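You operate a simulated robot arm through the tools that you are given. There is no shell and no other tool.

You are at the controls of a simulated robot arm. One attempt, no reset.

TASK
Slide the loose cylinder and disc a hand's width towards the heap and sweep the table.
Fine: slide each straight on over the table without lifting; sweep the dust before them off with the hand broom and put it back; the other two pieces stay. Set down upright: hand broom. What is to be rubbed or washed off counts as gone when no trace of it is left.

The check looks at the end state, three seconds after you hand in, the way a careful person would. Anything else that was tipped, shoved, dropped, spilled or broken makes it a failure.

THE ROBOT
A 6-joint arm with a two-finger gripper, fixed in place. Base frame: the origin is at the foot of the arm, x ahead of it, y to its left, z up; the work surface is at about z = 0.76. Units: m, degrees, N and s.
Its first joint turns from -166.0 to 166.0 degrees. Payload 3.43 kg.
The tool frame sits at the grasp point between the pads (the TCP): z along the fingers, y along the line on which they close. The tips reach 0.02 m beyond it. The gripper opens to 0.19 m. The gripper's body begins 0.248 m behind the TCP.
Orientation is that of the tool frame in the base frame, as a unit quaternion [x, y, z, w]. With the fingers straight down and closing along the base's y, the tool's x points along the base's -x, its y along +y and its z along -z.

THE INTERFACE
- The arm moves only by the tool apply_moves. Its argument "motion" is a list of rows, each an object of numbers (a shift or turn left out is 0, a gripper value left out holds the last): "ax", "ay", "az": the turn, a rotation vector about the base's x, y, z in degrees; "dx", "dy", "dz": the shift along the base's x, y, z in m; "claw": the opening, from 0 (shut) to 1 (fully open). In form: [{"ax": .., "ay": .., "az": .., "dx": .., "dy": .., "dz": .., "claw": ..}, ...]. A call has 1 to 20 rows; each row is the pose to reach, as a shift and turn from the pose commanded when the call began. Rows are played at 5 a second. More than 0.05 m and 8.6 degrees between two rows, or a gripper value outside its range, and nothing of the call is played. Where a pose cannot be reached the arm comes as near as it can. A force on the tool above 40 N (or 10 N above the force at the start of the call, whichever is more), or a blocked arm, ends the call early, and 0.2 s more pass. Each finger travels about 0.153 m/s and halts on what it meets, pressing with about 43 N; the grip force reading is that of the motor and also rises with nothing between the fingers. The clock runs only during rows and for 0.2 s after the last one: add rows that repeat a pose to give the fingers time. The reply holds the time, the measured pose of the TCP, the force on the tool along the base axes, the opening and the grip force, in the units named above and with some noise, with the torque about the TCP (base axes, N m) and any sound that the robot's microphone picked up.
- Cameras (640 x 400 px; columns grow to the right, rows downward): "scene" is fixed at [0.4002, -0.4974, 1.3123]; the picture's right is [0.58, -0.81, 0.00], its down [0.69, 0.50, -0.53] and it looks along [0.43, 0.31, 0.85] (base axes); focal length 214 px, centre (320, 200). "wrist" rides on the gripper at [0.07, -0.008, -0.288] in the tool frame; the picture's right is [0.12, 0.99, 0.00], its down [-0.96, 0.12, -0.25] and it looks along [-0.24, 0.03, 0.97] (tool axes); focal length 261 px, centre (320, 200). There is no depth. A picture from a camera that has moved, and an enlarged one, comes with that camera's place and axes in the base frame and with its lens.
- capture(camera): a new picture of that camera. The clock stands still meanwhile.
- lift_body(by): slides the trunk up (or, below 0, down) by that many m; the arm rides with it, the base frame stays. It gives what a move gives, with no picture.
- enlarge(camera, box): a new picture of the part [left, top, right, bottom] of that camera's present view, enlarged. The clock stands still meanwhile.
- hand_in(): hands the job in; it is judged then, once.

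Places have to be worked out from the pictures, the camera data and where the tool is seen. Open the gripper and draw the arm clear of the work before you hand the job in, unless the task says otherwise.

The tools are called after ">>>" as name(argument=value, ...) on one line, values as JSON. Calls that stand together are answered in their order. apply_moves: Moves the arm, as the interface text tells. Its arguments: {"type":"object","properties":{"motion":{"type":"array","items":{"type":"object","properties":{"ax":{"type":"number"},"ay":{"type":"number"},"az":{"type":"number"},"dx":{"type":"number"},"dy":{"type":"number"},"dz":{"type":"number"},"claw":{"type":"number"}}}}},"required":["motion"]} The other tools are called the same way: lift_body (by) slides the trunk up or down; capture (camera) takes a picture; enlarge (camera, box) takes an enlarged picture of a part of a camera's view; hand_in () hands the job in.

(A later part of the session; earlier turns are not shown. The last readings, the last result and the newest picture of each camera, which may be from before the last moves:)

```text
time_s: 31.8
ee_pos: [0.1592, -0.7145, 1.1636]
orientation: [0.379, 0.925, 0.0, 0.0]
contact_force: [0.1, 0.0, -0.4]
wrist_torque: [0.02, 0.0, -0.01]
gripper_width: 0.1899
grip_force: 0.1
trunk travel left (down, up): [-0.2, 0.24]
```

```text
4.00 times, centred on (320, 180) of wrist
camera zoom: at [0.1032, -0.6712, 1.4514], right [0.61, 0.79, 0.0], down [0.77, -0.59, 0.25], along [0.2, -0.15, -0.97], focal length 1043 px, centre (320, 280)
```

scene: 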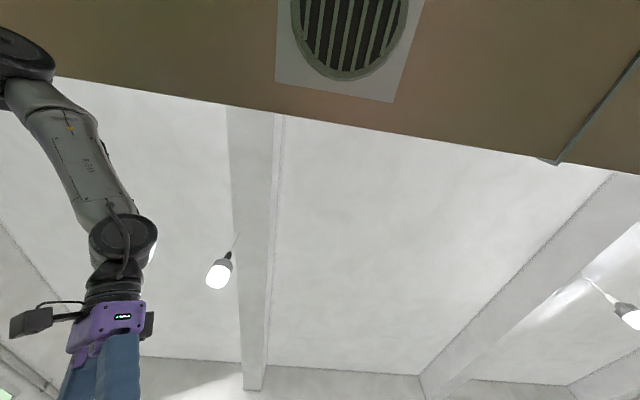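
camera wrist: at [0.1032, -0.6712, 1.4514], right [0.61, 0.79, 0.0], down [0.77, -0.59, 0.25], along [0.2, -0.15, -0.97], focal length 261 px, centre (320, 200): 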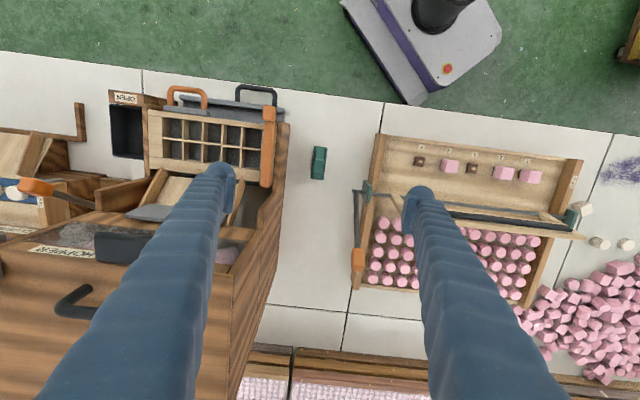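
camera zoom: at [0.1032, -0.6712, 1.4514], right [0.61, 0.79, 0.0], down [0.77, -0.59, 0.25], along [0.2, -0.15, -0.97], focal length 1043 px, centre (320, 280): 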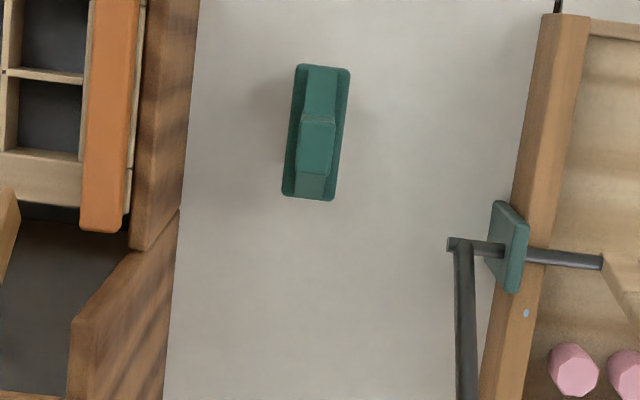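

The broom centre is at about (0.155, -0.714): head 0.082 × 0.034 m, handle about 0.031 × 0.019 m in section, its top at z ≈ 0.87. Closing across the handle's narrow side fits, with the chest wall about 7 cm away. I come down partway and re-check.

>>> apply_moves(motion=[{"dx": -0.0036, "dy": 0.0007, "dz": -0.04, "claw": 0.8}, {"dx": -0.0036, "dy": 0.0007, "dz": -0.08, "claw": 0.6}, {"dx": -0.0036, "dy": 0.0007, "dz": -0.12, "claw": 0.45}, {"dx": -0.0036, "dy": 0.0007, "dz": -0.16, "claw": 0.36}, {"dx": -0.0036, "dy": 0.0007, "dz": -0.2, "claw": 0.34}, {"dx": -0.0036, "dy": 0.0007, "dz": -0.22, "claw": 0.34}, {"dx": -0.0036, "dy": 0.0007, "dz": -0.22, "claw": 0.34}])

>>> capture(camera="wrist")

>>> enlarge(camera="wrist", box=[240, 130, 400, 230])

```text
time_s: 33.4
ee_pos: [0.1588, -0.7133, 0.9423]
orientation: [0.379, 0.925, -0.001, 0.0]
contact_force: [-0.4, -0.1, 0.8]
wrist_torque: [0.03, 0.06, 0.03]
gripper_width: 0.0644
grip_force: 0.0
trunk travel left (down, up): [-0.2, 0.24]
```

```text
taken
camera wrist: at [0.1013, -0.6696, 1.2299], right [0.61, 0.79, 0.0], down [0.77, -0.59, 0.25], along [0.2, -0.15, -0.97], focal length 261 px, centre (320, 200)
```

wrist: 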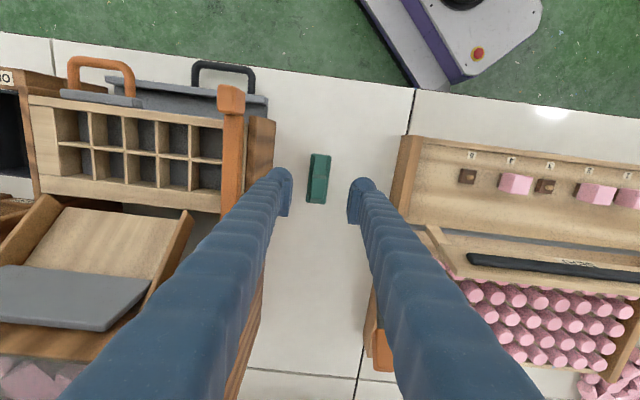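

```text
4.00 times, centred on (320, 180) of wrist
camera zoom: at [0.1013, -0.6696, 1.2299], right [0.61, 0.79, 0.0], down [0.77, -0.59, 0.25], along [0.2, -0.15, -0.97], focal length 1043 px, centre (320, 280)
```

zoom: 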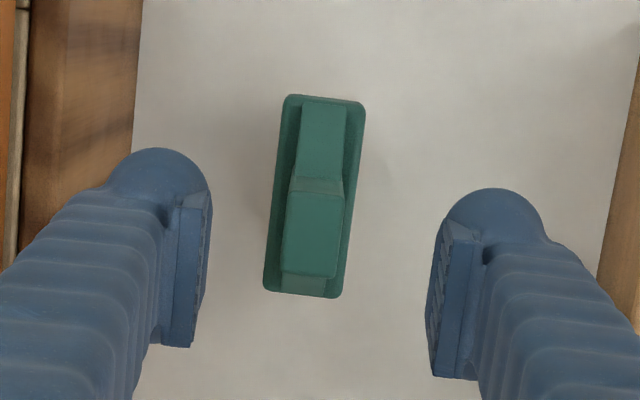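

Broom centre is 2–3 mm off the tool axis, and the handle top is at z ≈ 0.87. I correct this, narrow to 0.05, and lower around the handle.

>>> apply_moves(motion=[{"dx": 0.0005, "dy": -0.0032, "claw": 0.27}, {"dx": 0.0005, "dy": -0.0032, "dz": -0.025, "claw": 0.27}, {"dx": 0.0005, "dy": -0.0032, "dz": -0.05, "claw": 0.27}, {"dx": 0.0005, "dy": -0.0032, "dz": -0.075, "claw": 0.27}, {"dx": 0.0005, "dy": -0.0032, "dz": -0.09, "claw": 0.27}, {"dx": 0.0005, "dy": -0.0032, "dz": -0.098, "claw": 0.27}, {"dx": 0.0005, "dy": -0.0032, "dz": -0.098, "claw": 0.27}])

>>> enlarge(camera="wrist", box=[240, 130, 400, 230])

```text
time_s: 35.0
ee_pos: [0.1581, -0.7168, 0.8452]
orientation: [0.38, 0.925, -0.001, -0.001]
contact_force: [-0.2, -0.3, -1.0]
wrist_torque: [0.01, 0.0, 0.0]
gripper_width: 0.0516
grip_force: 0.1
trunk travel left (down, up): [-0.2, 0.24]
```

```text
4.00 times, centred on (320, 180) of wrist
camera zoom: at [0.1008, -0.6732, 1.1332], right [0.61, 0.79, 0.0], down [0.77, -0.59, 0.25], along [0.2, -0.15, -0.97], focal length 1043 px, centre (320, 280)
```

zoom: 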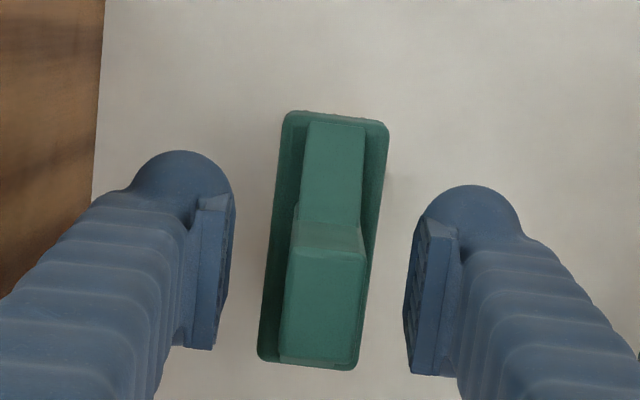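

The handle is between the pads, within 2–3 mm of centre. I make a small correction, go 7 mm lower and close on it.

>>> apply_moves(motion=[{"dx": 0.0025, "dy": -0.0004, "dz": -0.004}, {"dx": 0.0025, "dy": -0.0004, "dz": -0.007}, {"dx": 0.0025, "dy": -0.0004, "dz": -0.007, "claw": 0.2}, {"dx": 0.0025, "dy": -0.0004, "dz": -0.007, "claw": 0.14}, {"dx": 0.0025, "dy": -0.0004, "dz": -0.007, "claw": 0.1}, {"dx": 0.0025, "dy": -0.0004, "dz": -0.007, "claw": 0.06}, {"dx": 0.0025, "dy": -0.0004, "dz": -0.007, "claw": 0.04}, {"dx": 0.0025, "dy": -0.0004, "dz": -0.007, "claw": 0.04}])

>>> enlarge(camera="wrist", box=[240, 130, 400, 230])

```text
time_s: 36.8
ee_pos: [0.1607, -0.7178, 0.8391]
orientation: [0.381, 0.925, 0.0, 0.0]
contact_force: [0.1, -0.2, 0.3]
wrist_torque: [-0.01, 0.0, 0.01]
gripper_width: 0.0187
grip_force: 43.1
trunk travel left (down, up): [-0.2, 0.24]
```

```text
4.00 times, centred on (320, 180) of wrist
camera zoom: at [0.1033, -0.6737, 1.1272], right [0.61, 0.79, 0.0], down [0.77, -0.59, 0.25], along [0.2, -0.15, -0.97], focal length 1043 px, centre (320, 280)
```

zoom: 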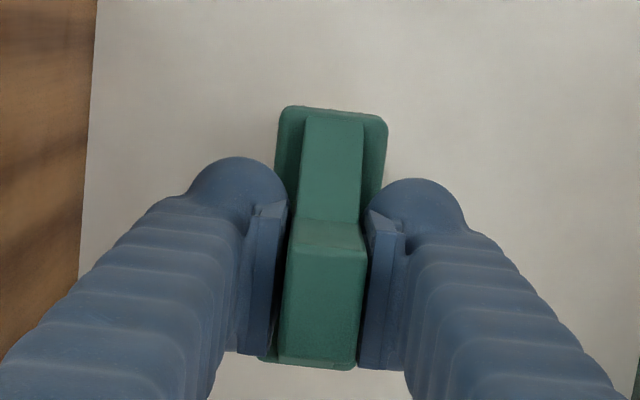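

The broom is gripped (0.0187 m width, 43 N) at TCP (0.1587, -0.7172, 0.8392), and I'll put it back at that same spot. I lift it straight up and check the hold.

>>> apply_moves(motion=[{"dz": 0.01}, {"dz": 0.03}, {"dz": 0.07}, {"dz": 0.11}, {"dz": 0.15}, {"dz": 0.19}, {"dz": 0.23}, {"dz": 0.25}, {"dz": 0.25}])

>>> capture(camera="wrist")

```text
time_s: 38.8
ee_pos: [0.1595, -0.7161, 1.09]
orientation: [0.38, 0.925, 0.0, -0.001]
contact_force: [0.1, 0.3, -1.9]
wrist_torque: [0.01, 0.0, -0.04]
gripper_width: 0.0187
grip_force: 43.3
trunk travel left (down, up): [-0.2, 0.24]
```

```text
taken
camera wrist: at [0.1023, -0.6725, 1.3766], right [0.61, 0.79, 0.0], down [0.77, -0.59, 0.25], along [0.2, -0.15, -0.97], focal length 261 px, centre (320, 200)
```

wrist: 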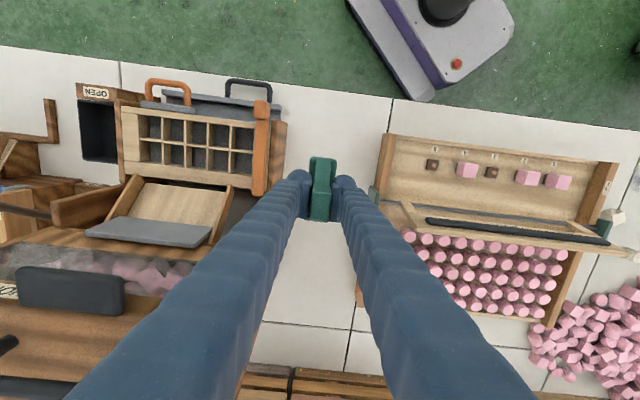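

The broom is held securely (about 2 N of weight). I carry it high over the tray to above the dust, turning 90° on the way so its long side lies parallel to the table edge.

>>> apply_moves(motion=[{"dx": 0.0325, "dy": 0.0343, "az": 5.3}, {"dx": 0.065, "dy": 0.0686, "az": 10.6}, {"dx": 0.0975, "dy": 0.103, "az": 15.9}, {"dx": 0.13, "dy": 0.1373, "az": 21.2}, {"dx": 0.1625, "dy": 0.1716, "az": 26.5}, {"dx": 0.195, "dy": 0.2059, "az": 31.8}, {"dx": 0.2275, "dy": 0.2402, "az": 37.1}, {"dx": 0.26, "dy": 0.2745, "az": 42.4}, {"dx": 0.2925, "dy": 0.3089, "az": 47.7}, {"dx": 0.3251, "dy": 0.3432, "az": 53}, {"dx": 0.3576, "dy": 0.3775, "az": 58.3}, {"dx": 0.3901, "dy": 0.4118, "az": 63.6}, {"dx": 0.4226, "dy": 0.4461, "az": 68.9}, {"dx": 0.4551, "dy": 0.4804, "az": 74.2}, {"dx": 0.4876, "dy": 0.5148, "az": 79.5}, {"dx": 0.5201, "dy": 0.5491, "az": 84.8}, {"dx": 0.5526, "dy": 0.5834, "az": 90}, {"dx": 0.5526, "dy": 0.5834, "az": 90}])

>>> capture(camera="wrist")

```text
time_s: 42.6
ee_pos: [0.7143, -0.1342, 1.0888]
orientation: [-0.386, 0.923, 0.0, 0.0]
contact_force: [0.0, -0.8, -1.4]
wrist_torque: [-0.09, 0.04, 0.03]
gripper_width: 0.0189
grip_force: 42.5
trunk travel left (down, up): [-0.2, 0.24]
```

```text
taken
camera wrist: at [0.6703, -0.1901, 1.3771], right [-0.79, 0.61, 0.0], down [0.59, 0.77, 0.25], along [0.15, 0.2, -0.97], focal length 261 px, centre (320, 200)
```

wrist: 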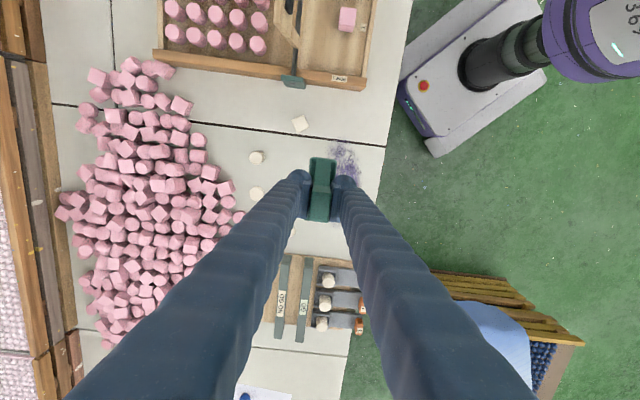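

The broom is now above the inner edge of the dust with its long side parallel to the table edge. I lower it to about 12 mm above the table and look.

>>> apply_moves(motion=[{"dz": -0.04}, {"dz": -0.08}, {"dz": -0.12}, {"dz": -0.16}, {"dz": -0.2}, {"dz": -0.225}, {"dz": -0.238}, {"dz": -0.238}])

>>> capture(camera="wrist")

>>> enlarge(camera="wrist", box=[240, 90, 432, 210])

```text
time_s: 44.4
ee_pos: [0.7134, -0.1337, 0.851]
orientation: [-0.384, 0.923, 0.001, -0.002]
contact_force: [-0.1, 0.4, -1.5]
wrist_torque: [-0.02, -0.01, -0.01]
gripper_width: 0.0188
grip_force: 43.2
trunk travel left (down, up): [-0.2, 0.24]
```

```text
taken
camera wrist: at [0.6697, -0.1895, 1.1387], right [-0.79, 0.61, 0.0], down [0.59, 0.77, 0.25], along [0.15, 0.2, -0.97], focal length 261 px, centre (320, 200)
```

wrist: 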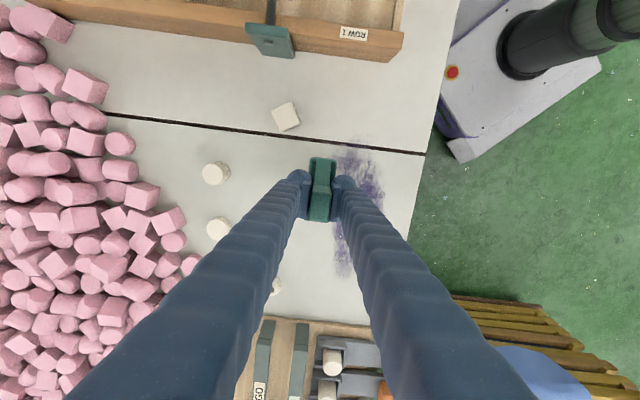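

```text
3.33 times, centred on (336, 150) of wrist
camera zoom: at [0.6697, -0.1895, 1.1387], right [-0.79, 0.61, 0.0], down [0.59, 0.77, 0.25], along [0.15, 0.2, -0.97], focal length 869 px, centre (267, 367)
```

zoom: 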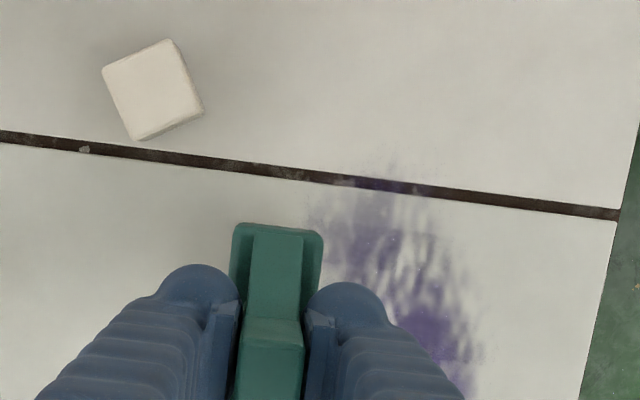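

The view shows the dust reaching just past the seam, and the cube's near corner is about 3 cm clear of my planned strokes. I lower the broom to the height it had when standing and read the force.

>>> apply_moves(motion=[{"dz": -0.005}, {"dz": -0.009}, {"dz": -0.011}, {"dz": -0.012}, {"dz": -0.012}])

```text
time_s: 45.6
ee_pos: [0.7133, -0.1341, 0.839]
orientation: [-0.385, 0.923, 0.0, 0.001]
contact_force: [-1.1, -1.3, 10.8]
wrist_torque: [-0.16, 0.24, 0.0]
gripper_width: 0.0186
grip_force: 43.1
trunk travel left (down, up): [-0.2, 0.24]
```

There is firm but moderate contact (about 12 N). I make the first stroke straight off the table edge (0.175 m along -n), then lift 4 cm and look at the effect.

>>> apply_moves(motion=[{"dx": -0.0142, "dy": 0.0141}, {"dx": -0.0284, "dy": 0.0281}, {"dx": -0.0427, "dy": 0.0422}, {"dx": -0.0569, "dy": 0.0562}, {"dx": -0.0711, "dy": 0.0703}, {"dx": -0.0853, "dy": 0.0844}, {"dx": -0.0995, "dy": 0.0984}, {"dx": -0.1138, "dy": 0.1125}, {"dx": -0.1244, "dy": 0.123}, {"dx": -0.1244, "dy": 0.123, "dz": 0.02}, {"dx": -0.1244, "dy": 0.123, "dz": 0.04}, {"dx": -0.1244, "dy": 0.123, "dz": 0.04}])

>>> capture(camera="wrist")

>>> enlarge(camera="wrist", box=[160, 110, 352, 230])

```text
time_s: 48.2
ee_pos: [0.5881, -0.0112, 0.8798]
orientation: [-0.386, 0.923, 0.001, -0.001]
contact_force: [1.0, 0.2, -2.0]
wrist_torque: [0.03, 0.02, -0.03]
gripper_width: 0.0186
grip_force: 43.5
trunk travel left (down, up): [-0.2, 0.24]
```

```text
taken
camera wrist: at [0.5445, -0.0662, 1.166], right [-0.79, 0.61, 0.0], down [0.59, 0.77, 0.25], along [0.15, 0.2, -0.97], focal length 261 px, centre (320, 200)
```

wrist: 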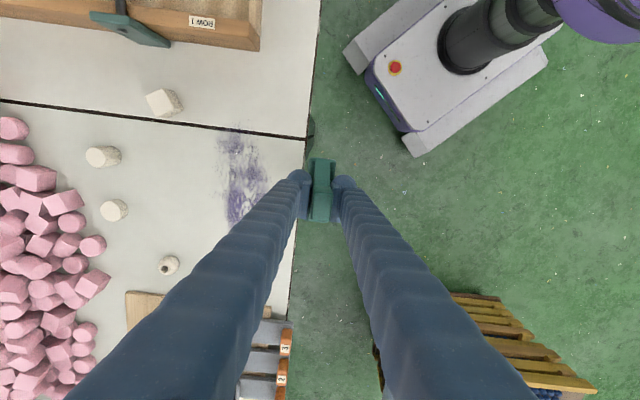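

```text
3.33 times, centred on (256, 170) of wrist
camera zoom: at [0.5445, -0.0662, 1.166], right [-0.79, 0.61, 0.0], down [0.59, 0.77, 0.25], along [0.15, 0.2, -0.97], focal length 869 px, centre (533, 300)
```

zoom: 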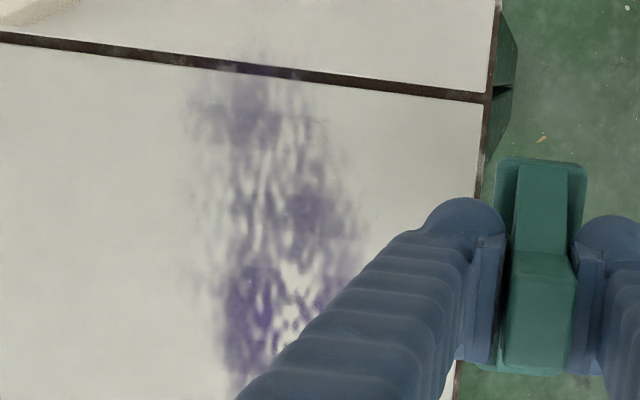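

One stroke visibly thinned the dust in the swept band with no smearing, so several passes are needed. I go back to the inner side of the same column and sweep it back and forth, ending off the edge.

>>> apply_moves(motion=[{"dx": 0.0271, "dy": -0.0352}, {"dx": 0.0584, "dy": -0.0662}, {"dx": 0.0897, "dy": -0.0971}, {"dx": 0.1181, "dy": -0.1252}, {"dx": 0.1181, "dy": -0.1252, "dz": -0.03}, {"dx": 0.1181, "dy": -0.1252, "dz": -0.04}, {"dx": 0.0968, "dy": -0.1041, "dz": -0.04}, {"dx": 0.0754, "dy": -0.083, "dz": -0.04}, {"dx": 0.0541, "dy": -0.0619, "dz": -0.04}, {"dx": 0.0328, "dy": -0.0409, "dz": -0.04}, {"dx": 0.0541, "dy": -0.0619, "dz": -0.04}, {"dx": 0.0754, "dy": -0.083, "dz": -0.04}, {"dx": 0.0968, "dy": -0.1041, "dz": -0.04}, {"dx": 0.1181, "dy": -0.1252, "dz": -0.04}, {"dx": 0.0968, "dy": -0.1041, "dz": -0.04}, {"dx": 0.0754, "dy": -0.083, "dz": -0.04}, {"dx": 0.0541, "dy": -0.0619, "dz": -0.04}, {"dx": 0.0328, "dy": -0.0409, "dz": -0.04}, {"dx": 0.0114, "dy": -0.0198, "dz": -0.04}, {"dx": -0.0042, "dy": -0.0043, "dz": -0.04}])

>>> capture(camera="wrist")

>>> enlarge(camera="wrist", box=[160, 110, 352, 230])

```text
time_s: 52.4
ee_pos: [0.5837, -0.0155, 0.8399]
orientation: [-0.385, 0.923, 0.0, 0.0]
contact_force: [0.5, -1.1, -1.7]
wrist_torque: [0.0, -0.01, -0.01]
gripper_width: 0.0183
grip_force: 42.4
trunk travel left (down, up): [-0.2, 0.24]
```

```text
taken
camera wrist: at [0.5398, -0.071, 1.1267], right [-0.79, 0.61, 0.0], down [0.59, 0.77, 0.25], along [0.15, 0.2, -0.97], focal length 261 px, centre (320, 200)
```

wrist: 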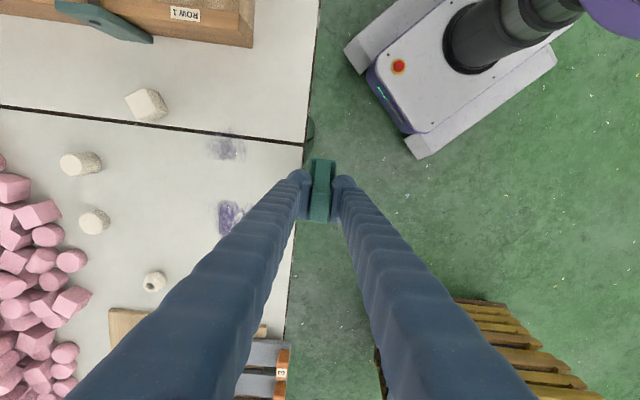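

```text
3.33 times, centred on (256, 170) of wrist
camera zoom: at [0.5398, -0.071, 1.1267], right [-0.79, 0.61, 0.0], down [0.59, 0.77, 0.25], along [0.15, 0.2, -0.97], focal length 869 px, centre (533, 300)
```

zoom: 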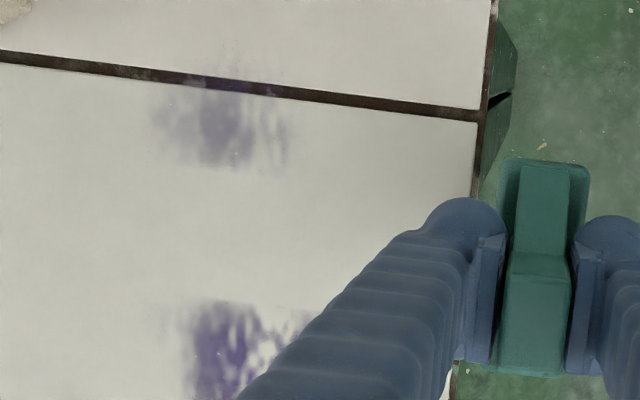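

That worked: the swept band is completely clean after four passes, with no smear. I move one column towards the seam (S ≈ 0.35) and repeat the same sweeping there.

>>> apply_moves(motion=[{"dz": 0.04}, {"dx": 0.0048, "dy": -0.0378, "dz": 0.04}, {"dx": 0.0097, "dy": -0.0756, "dz": 0.04}, {"dx": 0.0417, "dy": -0.1072, "dz": 0.04}, {"dx": 0.0737, "dy": -0.1389, "dz": 0.04}, {"dx": 0.0864, "dy": -0.1515, "dz": 0.02}, {"dx": 0.0864, "dy": -0.1515, "dz": 0}, {"dx": 0.0651, "dy": -0.1304}, {"dx": 0.0438, "dy": -0.1093}, {"dx": 0.0225, "dy": -0.0882}, {"dx": 0.0061, "dy": -0.0721}, {"dx": 0.0274, "dy": -0.0932}, {"dx": 0.0488, "dy": -0.1142}, {"dx": 0.0701, "dy": -0.1353}, {"dx": 0.0864, "dy": -0.1515}, {"dx": 0.063, "dy": -0.1283}, {"dx": 0.0381, "dy": -0.1037}, {"dx": 0.0132, "dy": -0.0791}, {"dx": -0.0117, "dy": -0.0545}, {"dx": -0.033, "dy": -0.0334}])

>>> capture(camera="wrist")

>>> enlarge(camera="wrist", box=[160, 110, 352, 230])

```text
time_s: 56.6
ee_pos: [0.5505, -0.0493, 0.8359]
orientation: [-0.385, 0.923, 0.0, -0.001]
contact_force: [0.9, 0.3, -0.8]
wrist_torque: [0.03, 0.01, -0.02]
gripper_width: 0.0188
grip_force: 43.5
trunk travel left (down, up): [-0.2, 0.24]
```

```text
taken
camera wrist: at [0.5069, -0.1041, 1.1236], right [-0.79, 0.61, 0.0], down [0.59, 0.77, 0.25], along [0.15, 0.2, -0.97], focal length 261 px, centre (320, 200)
```

wrist: 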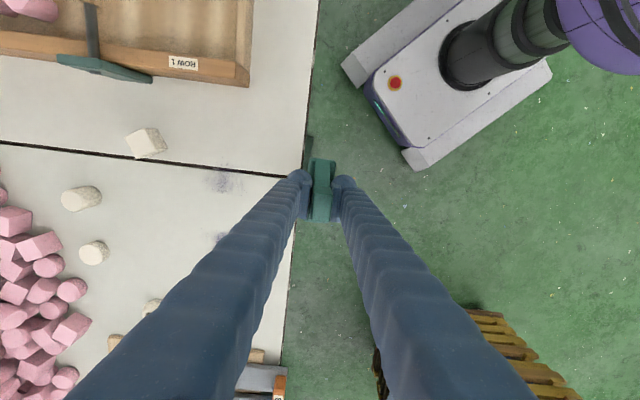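

```text
3.33 times, centred on (256, 170) of wrist
camera zoom: at [0.5069, -0.1041, 1.1236], right [-0.79, 0.61, 0.0], down [0.59, 0.77, 0.25], along [0.15, 0.2, -0.97], focal length 869 px, centre (533, 300)
```

zoom: 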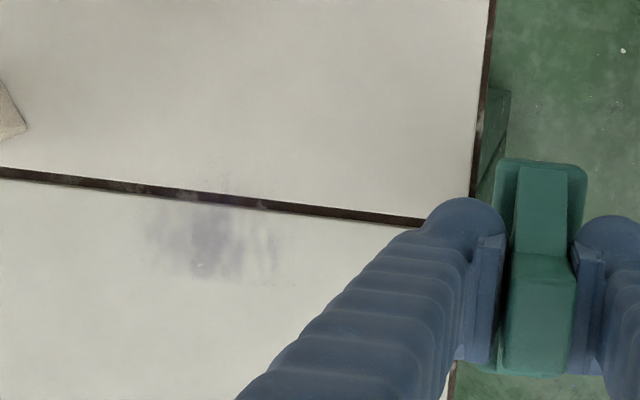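

The seam patch has faded but a haze remains between the seam and the clean band. I sweep this column again over the haze (N 0.51–0.60), ending in contact so I can read the force.

>>> apply_moves(motion=[{"dz": 0.04}, {"dx": 0.032, "dy": -0.0316, "dz": 0.04}, {"dx": 0.064, "dy": -0.0633, "dz": 0.04}, {"dx": 0.096, "dy": -0.0949, "dz": 0.04}, {"dx": 0.1194, "dy": -0.1181, "dz": 0.02}, {"dx": 0.1194, "dy": -0.1181, "dz": 0}, {"dx": 0.0981, "dy": -0.097}, {"dx": 0.0768, "dy": -0.0759}, {"dx": 0.0604, "dy": -0.0598}, {"dx": 0.0818, "dy": -0.0808}, {"dx": 0.1031, "dy": -0.1019}, {"dx": 0.1194, "dy": -0.1181}, {"dx": 0.0981, "dy": -0.097}, {"dx": 0.0768, "dy": -0.0759}, {"dx": 0.0604, "dy": -0.0598}, {"dx": 0.0818, "dy": -0.0808}, {"dx": 0.1031, "dy": -0.1019}, {"dx": 0.1194, "dy": -0.1181}, {"dx": 0.0981, "dy": -0.097}, {"dx": 0.0768, "dy": -0.0759}])

```text
time_s: 60.8
ee_pos: [0.6265, -0.1242, 0.8377]
orientation: [-0.385, 0.923, -0.001, -0.001]
contact_force: [-2.5, 3.5, 6.5]
wrist_torque: [0.31, -0.19, 0.11]
gripper_width: 0.0188
grip_force: 43.3
trunk travel left (down, up): [-0.2, 0.24]
```

Contact is fine (about 8 N normal). I finish this column off the edge, lift and look.

>>> apply_moves(motion=[{"dx": -0.0249, "dy": 0.0246}, {"dx": -0.0498, "dy": 0.0492}, {"dx": -0.0768, "dy": 0.0759}, {"dx": -0.0768, "dy": 0.0759, "dz": 0.04}, {"dx": -0.0768, "dy": 0.0759, "dz": 0.08}, {"dx": -0.0768, "dy": 0.0759, "dz": 0.08}])

>>> capture(camera="wrist")

>>> enlarge(camera="wrist", box=[160, 110, 352, 230])

```text
time_s: 62.2
ee_pos: [0.5496, -0.0475, 0.9186]
orientation: [-0.385, 0.923, 0.001, -0.001]
contact_force: [0.3, -1.4, -1.4]
wrist_torque: [0.03, -0.04, 0.0]
gripper_width: 0.0187
grip_force: 42.9
trunk travel left (down, up): [-0.2, 0.24]
```

```text
taken
camera wrist: at [0.506, -0.1034, 1.2067], right [-0.79, 0.61, 0.0], down [0.59, 0.77, 0.25], along [0.15, 0.2, -0.97], focal length 261 px, centre (320, 200)
```

wrist: 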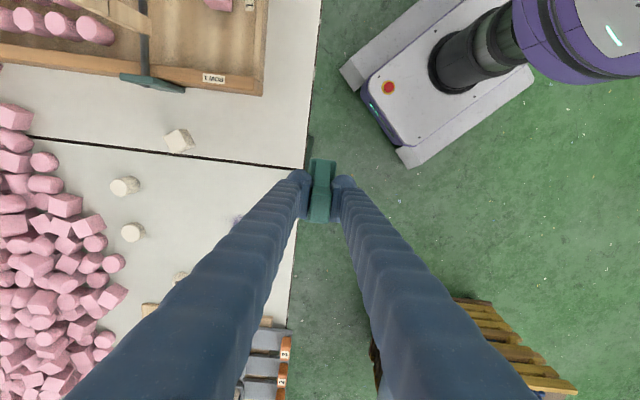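

```text
3.33 times, centred on (256, 170) of wrist
camera zoom: at [0.506, -0.1034, 1.2067], right [-0.79, 0.61, 0.0], down [0.59, 0.77, 0.25], along [0.15, 0.2, -0.97], focal length 869 px, centre (533, 300)
```

zoom: 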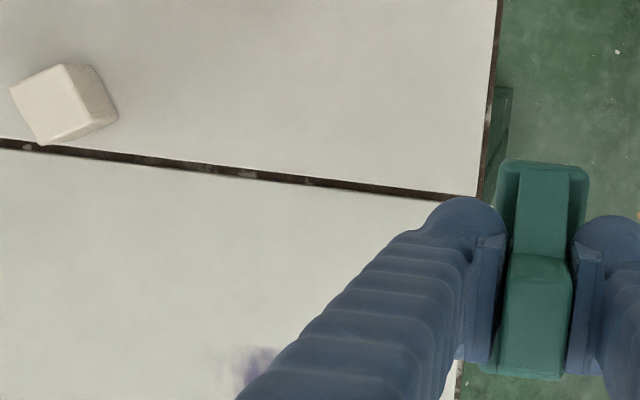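

The seam area is now clean. I move to the next column (S ≈ 0.45) in the remaining dust and sweep it with several passes.

>>> apply_moves(motion=[{"dx": 0.0405, "dy": -0.0125, "dz": -0.01}, {"dx": 0.081, "dy": -0.025, "dz": -0.02}, {"dx": 0.1216, "dy": -0.0375, "dz": -0.03}, {"dx": 0.1621, "dy": -0.05, "dz": -0.04}, {"dx": 0.2026, "dy": -0.0625, "dz": -0.05}, {"dx": 0.2026, "dy": -0.0625, "dz": -0.07}, {"dx": 0.2026, "dy": -0.0625, "dz": -0.08}, {"dx": 0.1777, "dy": -0.0379, "dz": -0.08}, {"dx": 0.1528, "dy": -0.0133, "dz": -0.08}, {"dx": 0.1279, "dy": 0.0114, "dz": -0.08}, {"dx": 0.103, "dy": 0.036, "dz": -0.08}, {"dx": 0.1279, "dy": 0.0114, "dz": -0.08}, {"dx": 0.1528, "dy": -0.0133, "dz": -0.08}, {"dx": 0.1777, "dy": -0.0379, "dz": -0.08}, {"dx": 0.2026, "dy": -0.0625, "dz": -0.08}, {"dx": 0.1777, "dy": -0.0379, "dz": -0.08}, {"dx": 0.1528, "dy": -0.0133, "dz": -0.08}, {"dx": 0.1279, "dy": 0.0114, "dz": -0.08}, {"dx": 0.103, "dy": 0.036, "dz": -0.08}, {"dx": 0.1279, "dy": 0.0114, "dz": -0.08}])

```text
time_s: 66.4
ee_pos: [0.6792, -0.0361, 0.8395]
orientation: [-0.385, 0.923, -0.001, -0.001]
contact_force: [-0.4, 0.7, -1.5]
wrist_torque: [-0.19, -0.01, 0.03]
gripper_width: 0.0188
grip_force: 42.9
trunk travel left (down, up): [-0.2, 0.24]
```

The force reading (-1.5 N, just the broom's weight) says the bristles barely touch here. I lower in 1 mm steps until contact is back.

>>> apply_moves(motion=[{"dz": -0.001}, {"dz": -0.0015}, {"dz": -0.0015}])

>>> capture(camera="wrist")

>>> enlarge(camera="wrist", box=[224, 100, 416, 220])

```text
time_s: 67.2
ee_pos: [0.6801, -0.0384, 0.8373]
orientation: [-0.385, 0.923, 0.0, 0.001]
contact_force: [-0.8, -0.4, -0.4]
wrist_torque: [0.05, -0.05, -0.01]
gripper_width: 0.0189
grip_force: 43.1
trunk travel left (down, up): [-0.2, 0.24]
```

```text
taken
camera wrist: at [0.6356, -0.0937, 1.1251], right [-0.79, 0.61, 0.0], down [0.59, 0.77, 0.25], along [0.15, 0.2, -0.97], focal length 261 px, centre (320, 200)
```

wrist: 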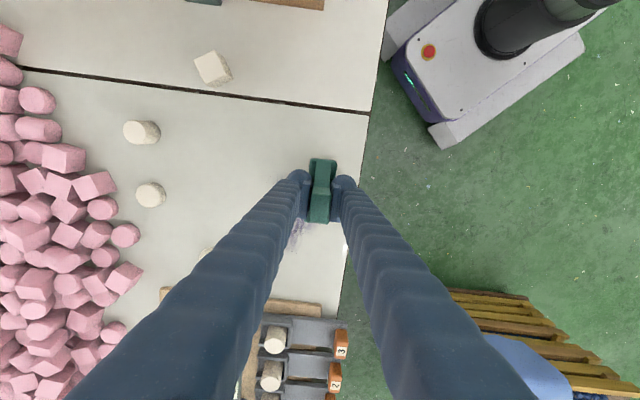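

```text
3.33 times, centred on (320, 160) of wrist
camera zoom: at [0.6356, -0.0937, 1.1251], right [-0.79, 0.61, 0.0], down [0.59, 0.77, 0.25], along [0.15, 0.2, -0.97], focal length 869 px, centre (320, 333)
```

zoom: 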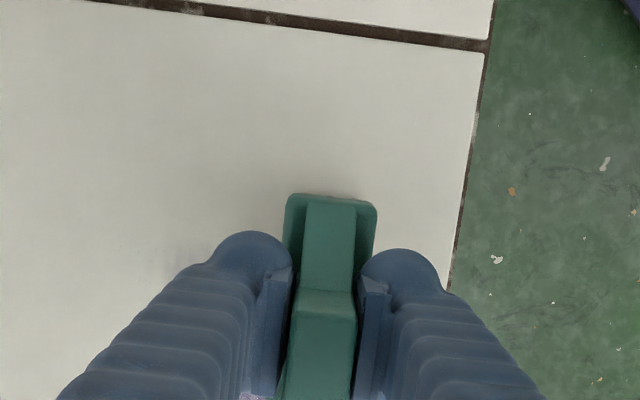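

The picture shows the part swept so far is clean. Contact is now only slight, so I go 0.8 mm lower, sweep this column again, then shift to S ≈ 0.495 and sweep there.

>>> apply_moves(motion=[{"dx": -0.0249, "dy": 0.0246, "dz": -0.0008}, {"dx": 0, "dy": 0, "dz": -0.0008}, {"dx": 0.0249, "dy": -0.0246, "dz": -0.0008}, {"dx": 0.0498, "dy": -0.0492, "dz": -0.0008}, {"dx": 0.0747, "dy": -0.0738, "dz": -0.0008}, {"dx": 0.0498, "dy": -0.0492, "dz": -0.0008}, {"dx": 0.0249, "dy": -0.0246, "dz": -0.0008}, {"dx": 0, "dy": 0, "dz": -0.0008}, {"dx": -0.0249, "dy": 0.0246, "dz": -0.0008}, {"dx": 0.0067, "dy": 0.0566, "dz": -0.0008}, {"dx": 0.0316, "dy": 0.032, "dz": -0.0008}, {"dx": 0.0565, "dy": 0.0074, "dz": -0.0008}, {"dx": 0.0814, "dy": -0.0172, "dz": -0.0008}, {"dx": 0.1027, "dy": -0.0383, "dz": -0.0008}, {"dx": 0.0814, "dy": -0.0172, "dz": -0.0008}, {"dx": 0.0565, "dy": 0.0074, "dz": -0.0008}, {"dx": 0.0316, "dy": 0.032, "dz": -0.0008}, {"dx": 0.0067, "dy": 0.0566, "dz": -0.0008}, {"dx": 0.0316, "dy": 0.032, "dz": -0.0008}, {"dx": 0.0565, "dy": 0.0074, "dz": -0.0008}])

>>> capture(camera="wrist")

```text
time_s: 71.4
ee_pos: [0.7375, -0.0293, 0.835]
orientation: [-0.385, 0.923, 0.0, -0.001]
contact_force: [-0.4, -2.4, 5.3]
wrist_torque: [0.01, -0.29, -0.09]
gripper_width: 0.0188
grip_force: 43.3
trunk travel left (down, up): [-0.2, 0.24]
```

```text
taken
camera wrist: at [0.6933, -0.0841, 1.1232], right [-0.79, 0.61, 0.0], down [0.59, 0.77, 0.25], along [0.15, 0.2, -0.97], focal length 261 px, centre (320, 200)
```

wrist: 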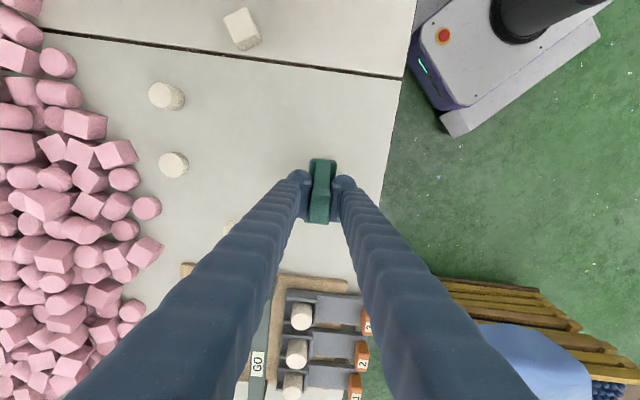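

Contact is good (about 7 N) and the swept part is clean. I continue with more passes here and then at S ≈ 0.54, keeping more than 1.5 cm clear of the bead.

>>> apply_moves(motion=[{"dx": 0.0249, "dy": -0.0246}, {"dx": 0.0391, "dy": -0.0387}, {"dx": 0.0142, "dy": -0.0141}, {"dx": -0.0107, "dy": 0.0105}, {"dx": -0.0356, "dy": 0.0352}, {"dx": -0.0498, "dy": 0.0492}, {"dx": -0.0182, "dy": 0.0812}, {"dx": 0.0067, "dy": 0.0566}, {"dx": 0.0316, "dy": 0.032}, {"dx": 0.0565, "dy": 0.0074}, {"dx": 0.0707, "dy": -0.0067}, {"dx": 0.0458, "dy": 0.0179}, {"dx": 0.0209, "dy": 0.0425}, {"dx": -0.004, "dy": 0.0672}, {"dx": -0.0182, "dy": 0.0812}, {"dx": 0.0067, "dy": 0.0566}, {"dx": 0.0316, "dy": 0.032}, {"dx": 0.0565, "dy": 0.0074}, {"dx": 0.0707, "dy": -0.0067}, {"dx": 0.0458, "dy": 0.0179}])

>>> capture(camera="wrist")

```text
time_s: 75.6
ee_pos: [0.7817, -0.0107, 0.8372]
orientation: [-0.385, 0.923, 0.002, 0.0]
contact_force: [0.5, -0.3, -1.9]
wrist_torque: [0.14, -0.01, -0.02]
gripper_width: 0.0187
grip_force: 43.0
trunk travel left (down, up): [-0.2, 0.24]
```

```text
taken
camera wrist: at [0.7379, -0.0666, 1.1243], right [-0.79, 0.61, 0.0], down [0.59, 0.77, 0.25], along [0.15, 0.2, -0.97], focal length 261 px, centre (320, 200)
```

wrist: 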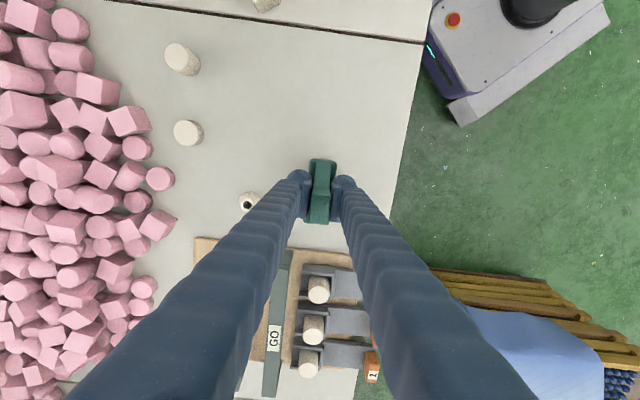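

The reading shows the bristles just off the surface again, so I go 1 mm lower. I sweep this column once more and then the last one at S ≈ 0.578, staying clear of the bead and the gauge board.

>>> apply_moves(motion=[{"dx": 0.0249, "dy": -0.0246, "dz": -0.001}, {"dx": 0, "dy": 0, "dz": -0.001}, {"dx": -0.0249, "dy": 0.0246, "dz": -0.001}, {"dx": -0.0498, "dy": 0.0492, "dz": -0.001}, {"dx": -0.064, "dy": 0.0633, "dz": -0.001}, {"dx": -0.0373, "dy": 0.0903, "dz": -0.001}, {"dx": -0.0124, "dy": 0.0657, "dz": -0.001}, {"dx": 0.0125, "dy": 0.0411, "dz": -0.001}, {"dx": 0.0374, "dy": 0.0165, "dz": -0.001}, {"dx": 0.048, "dy": 0.0059, "dz": -0.001}, {"dx": 0.0231, "dy": 0.0305, "dz": -0.001}, {"dx": -0.0017, "dy": 0.0551, "dz": -0.001}, {"dx": -0.0266, "dy": 0.0797, "dz": -0.001}, {"dx": -0.0373, "dy": 0.0903, "dz": -0.001}, {"dx": -0.0124, "dy": 0.0657, "dz": -0.001}, {"dx": 0.0125, "dy": 0.0411, "dz": -0.001}, {"dx": 0.0374, "dy": 0.0165, "dz": -0.001}, {"dx": 0.048, "dy": 0.0059, "dz": -0.001}, {"dx": 0.0231, "dy": 0.0305, "dz": -0.001}, {"dx": -0.0017, "dy": 0.0551, "dz": -0.001}])

```text
time_s: 79.8
ee_pos: [0.7788, 0.0449, 0.8351]
orientation: [-0.386, 0.923, 0.001, -0.001]
contact_force: [0.1, 0.2, -1.4]
wrist_torque: [-0.07, -0.01, 0.0]
gripper_width: 0.0189
grip_force: 43.3
trunk travel left (down, up): [-0.2, 0.24]
```

I sweep off the edge here, then lift the broom and stay at this end, so that the whole swept area falls in the open upper half of the picture.

>>> apply_moves(motion=[{"dx": -0.0249, "dy": 0.0246}, {"dx": -0.0498, "dy": 0.0492}, {"dx": -0.0711, "dy": 0.0703}, {"dx": -0.0711, "dy": 0.0703, "dz": 0.04}, {"dx": -0.0498, "dy": 0.0492, "dz": 0.07}, {"dx": -0.0249, "dy": 0.0246, "dz": 0.1}, {"dx": 0, "dy": 0, "dz": 0.13}, {"dx": 0.02, "dy": 0.02, "dz": 0.15}, {"dx": 0.02, "dy": 0.02, "dz": 0.15}])

>>> capture(camera="wrist")

>>> enlarge(camera="wrist", box=[240, 80, 400, 180])

```text
time_s: 81.8
ee_pos: [0.8003, 0.064, 0.9869]
orientation: [-0.386, 0.923, 0.0, -0.001]
contact_force: [0.1, 0.5, -1.9]
wrist_torque: [-0.18, -0.01, 0.01]
gripper_width: 0.0188
grip_force: 43.3
trunk travel left (down, up): [-0.2, 0.24]
```

```text
taken
camera wrist: at [0.756, 0.0086, 1.2738], right [-0.79, 0.61, 0.0], down [0.59, 0.77, 0.25], along [0.15, 0.19, -0.97], focal length 261 px, centre (320, 200)
```

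wrist: 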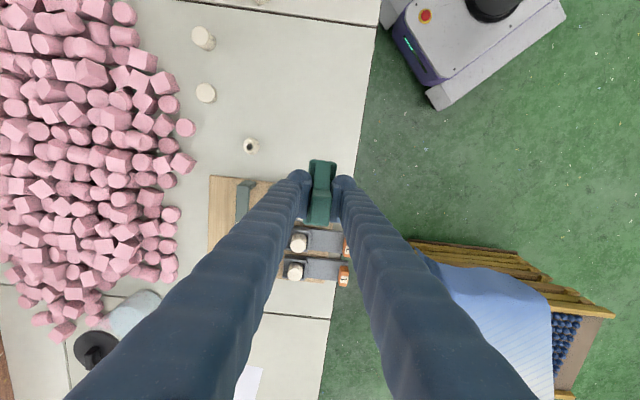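

```text
4.00 times, centred on (320, 130) of wrist
camera zoom: at [0.756, 0.0086, 1.2738], right [-0.79, 0.61, 0.0], down [0.59, 0.77, 0.25], along [0.15, 0.19, -0.97], focal length 1043 px, centre (320, 480)
```

zoom: 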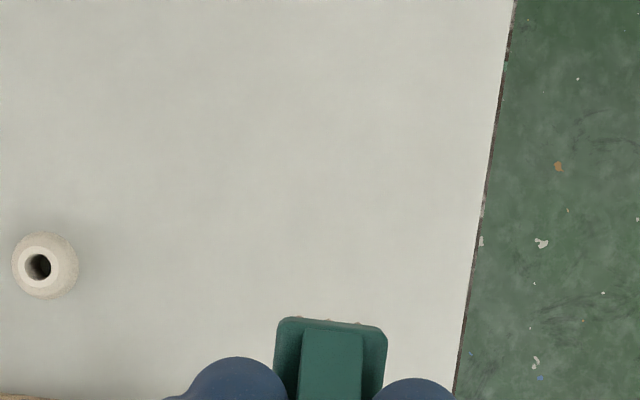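

The area looks clean here. I check the rest of the swept zone up to and past the seam at high zoom.

>>> enlarge(camera="wrist", box=[220, 0, 380, 100])

>>> enlarge(camera="wrist", box=[256, 30, 376, 105])

>>> enlarge(camera="wrist", box=[256, 95, 376, 170])

```text
4.00 times, centred on (300, 50) of wrist
camera zoom: at [0.756, 0.0086, 1.2738], right [-0.79, 0.61, 0.0], down [0.59, 0.77, 0.25], along [0.15, 0.19, -0.97], focal length 1043 px, centre (400, 800)
```

zoom: 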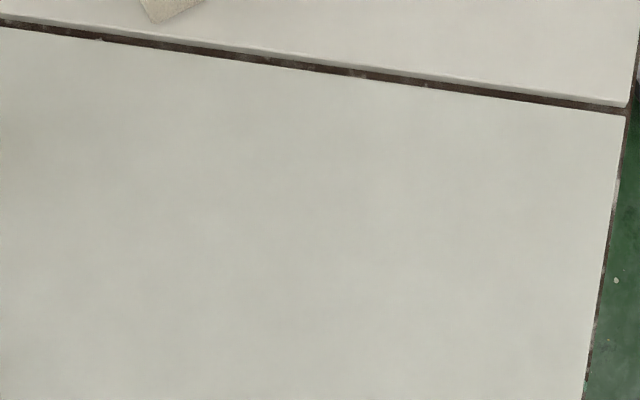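

```text
5.33 times, centred on (316, 68) of wrist
camera zoom: at [0.756, 0.0086, 1.2738], right [-0.79, 0.61, 0.0], down [0.59, 0.77, 0.25], along [0.15, 0.19, -0.97], focal length 1390 px, centre (341, 907)
```

zoom: 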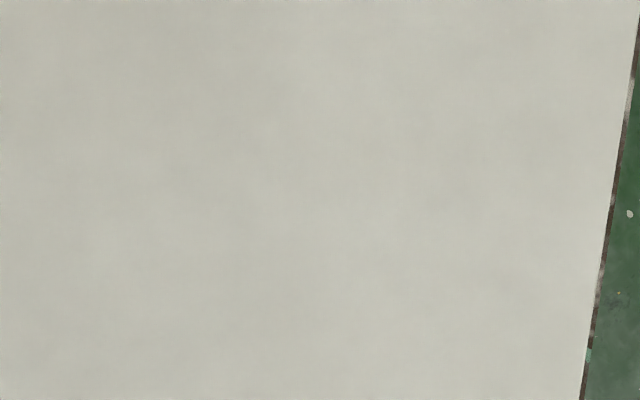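

```text
5.33 times, centred on (316, 132) of wrist
camera zoom: at [0.756, 0.0086, 1.2738], right [-0.79, 0.61, 0.0], down [0.59, 0.77, 0.25], along [0.15, 0.19, -0.97], focal length 1390 px, centre (341, 560)
```

zoom: 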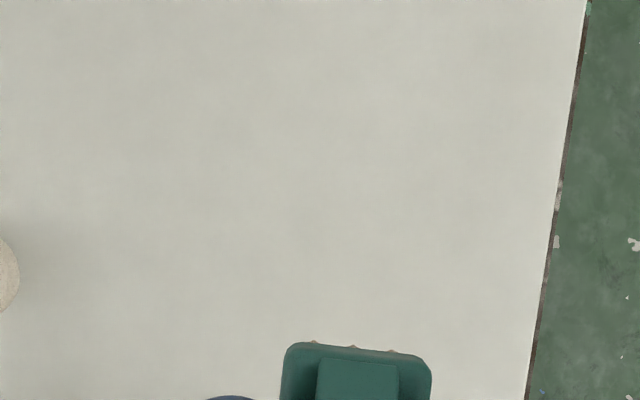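

No trace is visible now. As insurance against a faint residue I make one more complete zigzag pass over the whole zone. I first come down at the bead end and check the contact force.

>>> apply_moves(motion=[{"dx": 0.0105, "dy": -0.0368, "dz": -0.025}, {"dx": 0.021, "dy": -0.0735, "dz": -0.05}, {"dx": 0.021, "dy": -0.0735, "dz": -0.09}, {"dx": 0.021, "dy": -0.0735, "dz": -0.13}, {"dx": 0.021, "dy": -0.0735, "dz": -0.145}, {"dx": 0.021, "dy": -0.0735, "dz": -0.149}, {"dx": 0.021, "dy": -0.0735, "dz": -0.1505}, {"dx": 0.021, "dy": -0.0735, "dz": -0.1505}])

```text
time_s: 83.6
ee_pos: [0.8214, -0.0108, 0.8343]
orientation: [-0.385, 0.923, 0.001, 0.0]
contact_force: [0.5, 0.1, -1.5]
wrist_torque: [0.0, 0.03, -0.01]
gripper_width: 0.0188
grip_force: 42.8
trunk travel left (down, up): [-0.2, 0.24]
```

Still no contact, so the broom has slipped a few millimetres up in the grip. I lower further in small steps until I feel the table.

>>> apply_moves(motion=[{"dz": -0.0007}, {"dz": -0.0014}, {"dz": -0.0014}])

>>> enlarge(camera="wrist", box=[240, 130, 400, 230])

```text
time_s: 84.4
ee_pos: [0.8227, -0.0107, 0.8329]
orientation: [-0.385, 0.923, 0.0, -0.001]
contact_force: [0.2, 0.3, -0.3]
wrist_torque: [0.03, -0.01, 0.01]
gripper_width: 0.019
grip_force: 43.1
trunk travel left (down, up): [-0.2, 0.24]
```

```text
4.00 times, centred on (320, 180) of wrist
camera zoom: at [0.777, -0.0654, 1.1208], right [-0.79, 0.61, 0.0], down [0.59, 0.77, 0.25], along [0.15, 0.2, -0.97], focal length 1043 px, centre (320, 280)
```

zoom: 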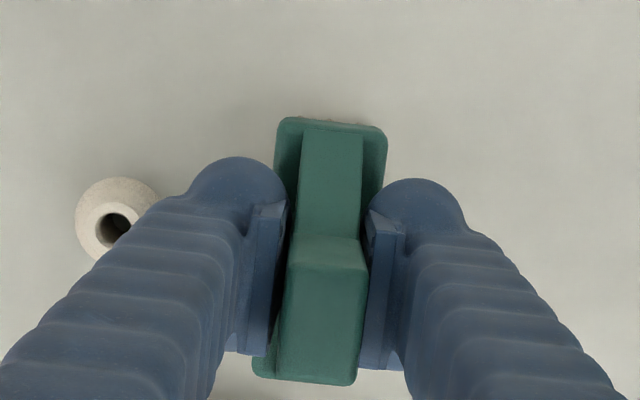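

Light contact is re-established at TCP z ≈ 0.833. I press 0.7 mm more and run a slow zigzag across the columns towards the seam.

>>> apply_moves(motion=[{"dx": -0.0284, "dy": 0.0281, "dz": -0.0007}, {"dx": -0.0569, "dy": 0.0562, "dz": -0.0007}, {"dx": -0.0818, "dy": 0.0808, "dz": -0.0007}, {"dx": -0.1134, "dy": 0.0488, "dz": -0.0007}, {"dx": -0.0885, "dy": 0.0242, "dz": -0.0007}, {"dx": -0.06, "dy": -0.0039, "dz": -0.0007}, {"dx": -0.0316, "dy": -0.032, "dz": -0.0007}, {"dx": -0.0633, "dy": -0.064, "dz": -0.0007}, {"dx": -0.0917, "dy": -0.0359, "dz": -0.0007}, {"dx": -0.1202, "dy": -0.0078, "dz": -0.0007}, {"dx": -0.1451, "dy": 0.0168, "dz": -0.0007}, {"dx": -0.1767, "dy": -0.0152, "dz": -0.0007}, {"dx": -0.1518, "dy": -0.0398, "dz": -0.0007}, {"dx": -0.1233, "dy": -0.0679, "dz": -0.0007}, {"dx": -0.0949, "dy": -0.096, "dz": -0.0007}, {"dx": -0.0842, "dy": -0.1065, "dz": -0.0007}, {"dx": -0.1194, "dy": -0.135, "dz": -0.0007}, {"dx": -0.1478, "dy": -0.1069, "dz": -0.0007}, {"dx": -0.1763, "dy": -0.0788, "dz": -0.0007}, {"dx": -0.2047, "dy": -0.0507, "dz": -0.0007}])

```text
time_s: 88.6
ee_pos: [0.6151, -0.0603, 0.8319]
orientation: [-0.385, 0.923, 0.0, 0.0]
contact_force: [-0.6, -0.6, -1.8]
wrist_torque: [-0.02, -0.01, 0.01]
gripper_width: 0.0186
grip_force: 43.1
trunk travel left (down, up): [-0.2, 0.24]
```

The last part of this pass finished without contact, so I go 1 mm lower for the seam column, sweep it off the edge, lift, and return to the viewing position.

>>> apply_moves(motion=[{"dx": -0.0316, "dy": -0.032, "dz": -0.001}, {"dx": -0.0032, "dy": -0.0601, "dz": -0.001}, {"dx": 0.0253, "dy": -0.0882, "dz": -0.001}, {"dx": 0.0466, "dy": -0.1093, "dz": -0.001}, {"dx": 0.0182, "dy": -0.0812, "dz": -0.001}, {"dx": -0.0103, "dy": -0.0531, "dz": -0.001}, {"dx": -0.0387, "dy": -0.025, "dz": -0.001}, {"dx": -0.0672, "dy": 0.0032, "dz": -0.001}, {"dx": -0.0672, "dy": 0.0032, "dz": 0.04}, {"dx": -0.0387, "dy": 0.0182, "dz": 0.07}, {"dx": -0.01, "dy": 0.0432, "dz": 0.1}, {"dx": 0.02, "dy": 0.0682, "dz": 0.13}, {"dx": 0.054, "dy": 0.0932, "dz": 0.15}, {"dx": 0.089, "dy": 0.1182, "dz": 0.17}, {"dx": 0.12, "dy": 0.1182, "dz": 0.17}, {"dx": 0.155, "dy": 0.1182, "dz": 0.17}, {"dx": 0.185, "dy": 0.1182, "dz": 0.17}, {"dx": 0.185, "dy": 0.1182, "dz": 0.17}])

>>> capture(camera="wrist")

>>> enlarge(camera="wrist", box=[220, 0, 380, 100])

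>>> enlarge(camera="wrist", box=[220, 80, 380, 180])

```text
time_s: 92.4
ee_pos: [0.8012, 0.0578, 1.0047]
orientation: [-0.385, 0.923, 0.0, -0.001]
contact_force: [0.3, 0.3, -1.0]
wrist_torque: [0.01, -0.03, 0.04]
gripper_width: 0.0188
grip_force: 42.6
trunk travel left (down, up): [-0.2, 0.24]
```

```text
taken
camera wrist: at [0.7566, 0.0021, 1.2914], right [-0.79, 0.61, 0.0], down [0.59, 0.77, 0.25], along [0.15, 0.2, -0.97], focal length 261 px, centre (320, 200)
```

wrist: 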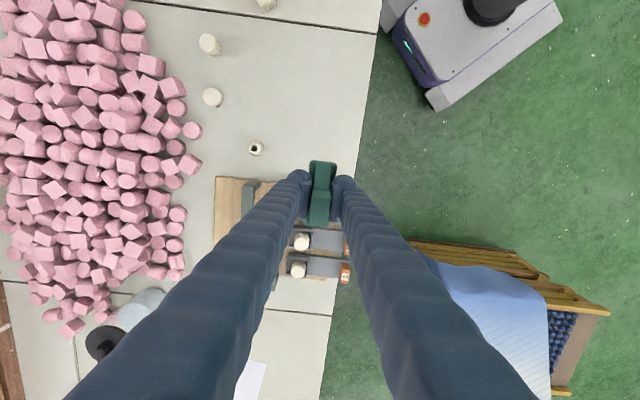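

```text
4.00 times, centred on (300, 50) of wrist
camera zoom: at [0.7566, 0.0021, 1.2914], right [-0.79, 0.61, 0.0], down [0.59, 0.77, 0.25], along [0.15, 0.2, -0.97], focal length 1043 px, centre (400, 800)
```

zoom: 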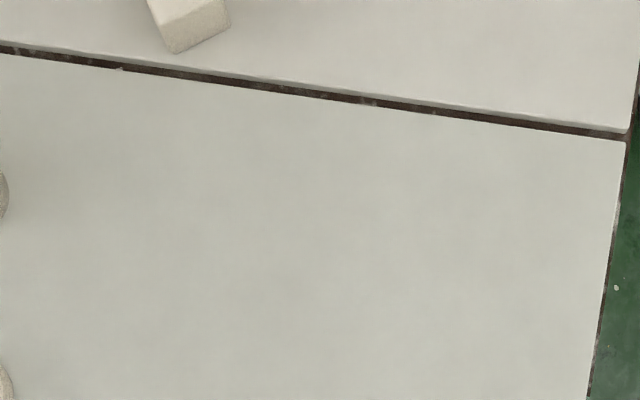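

```text
4.00 times, centred on (300, 130) of wrist
camera zoom: at [0.7566, 0.0021, 1.2914], right [-0.79, 0.61, 0.0], down [0.59, 0.77, 0.25], along [0.15, 0.2, -0.97], focal length 1043 px, centre (400, 480)
```

zoom: 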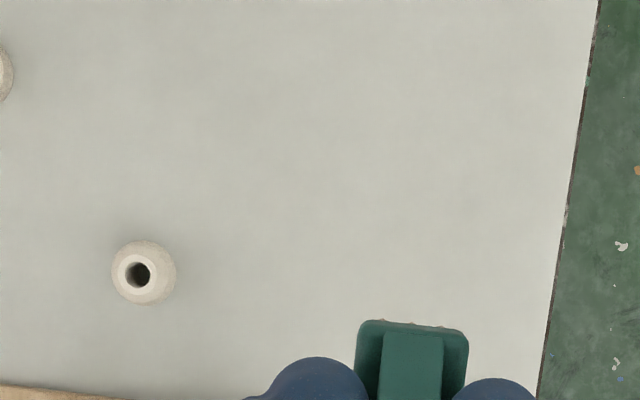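

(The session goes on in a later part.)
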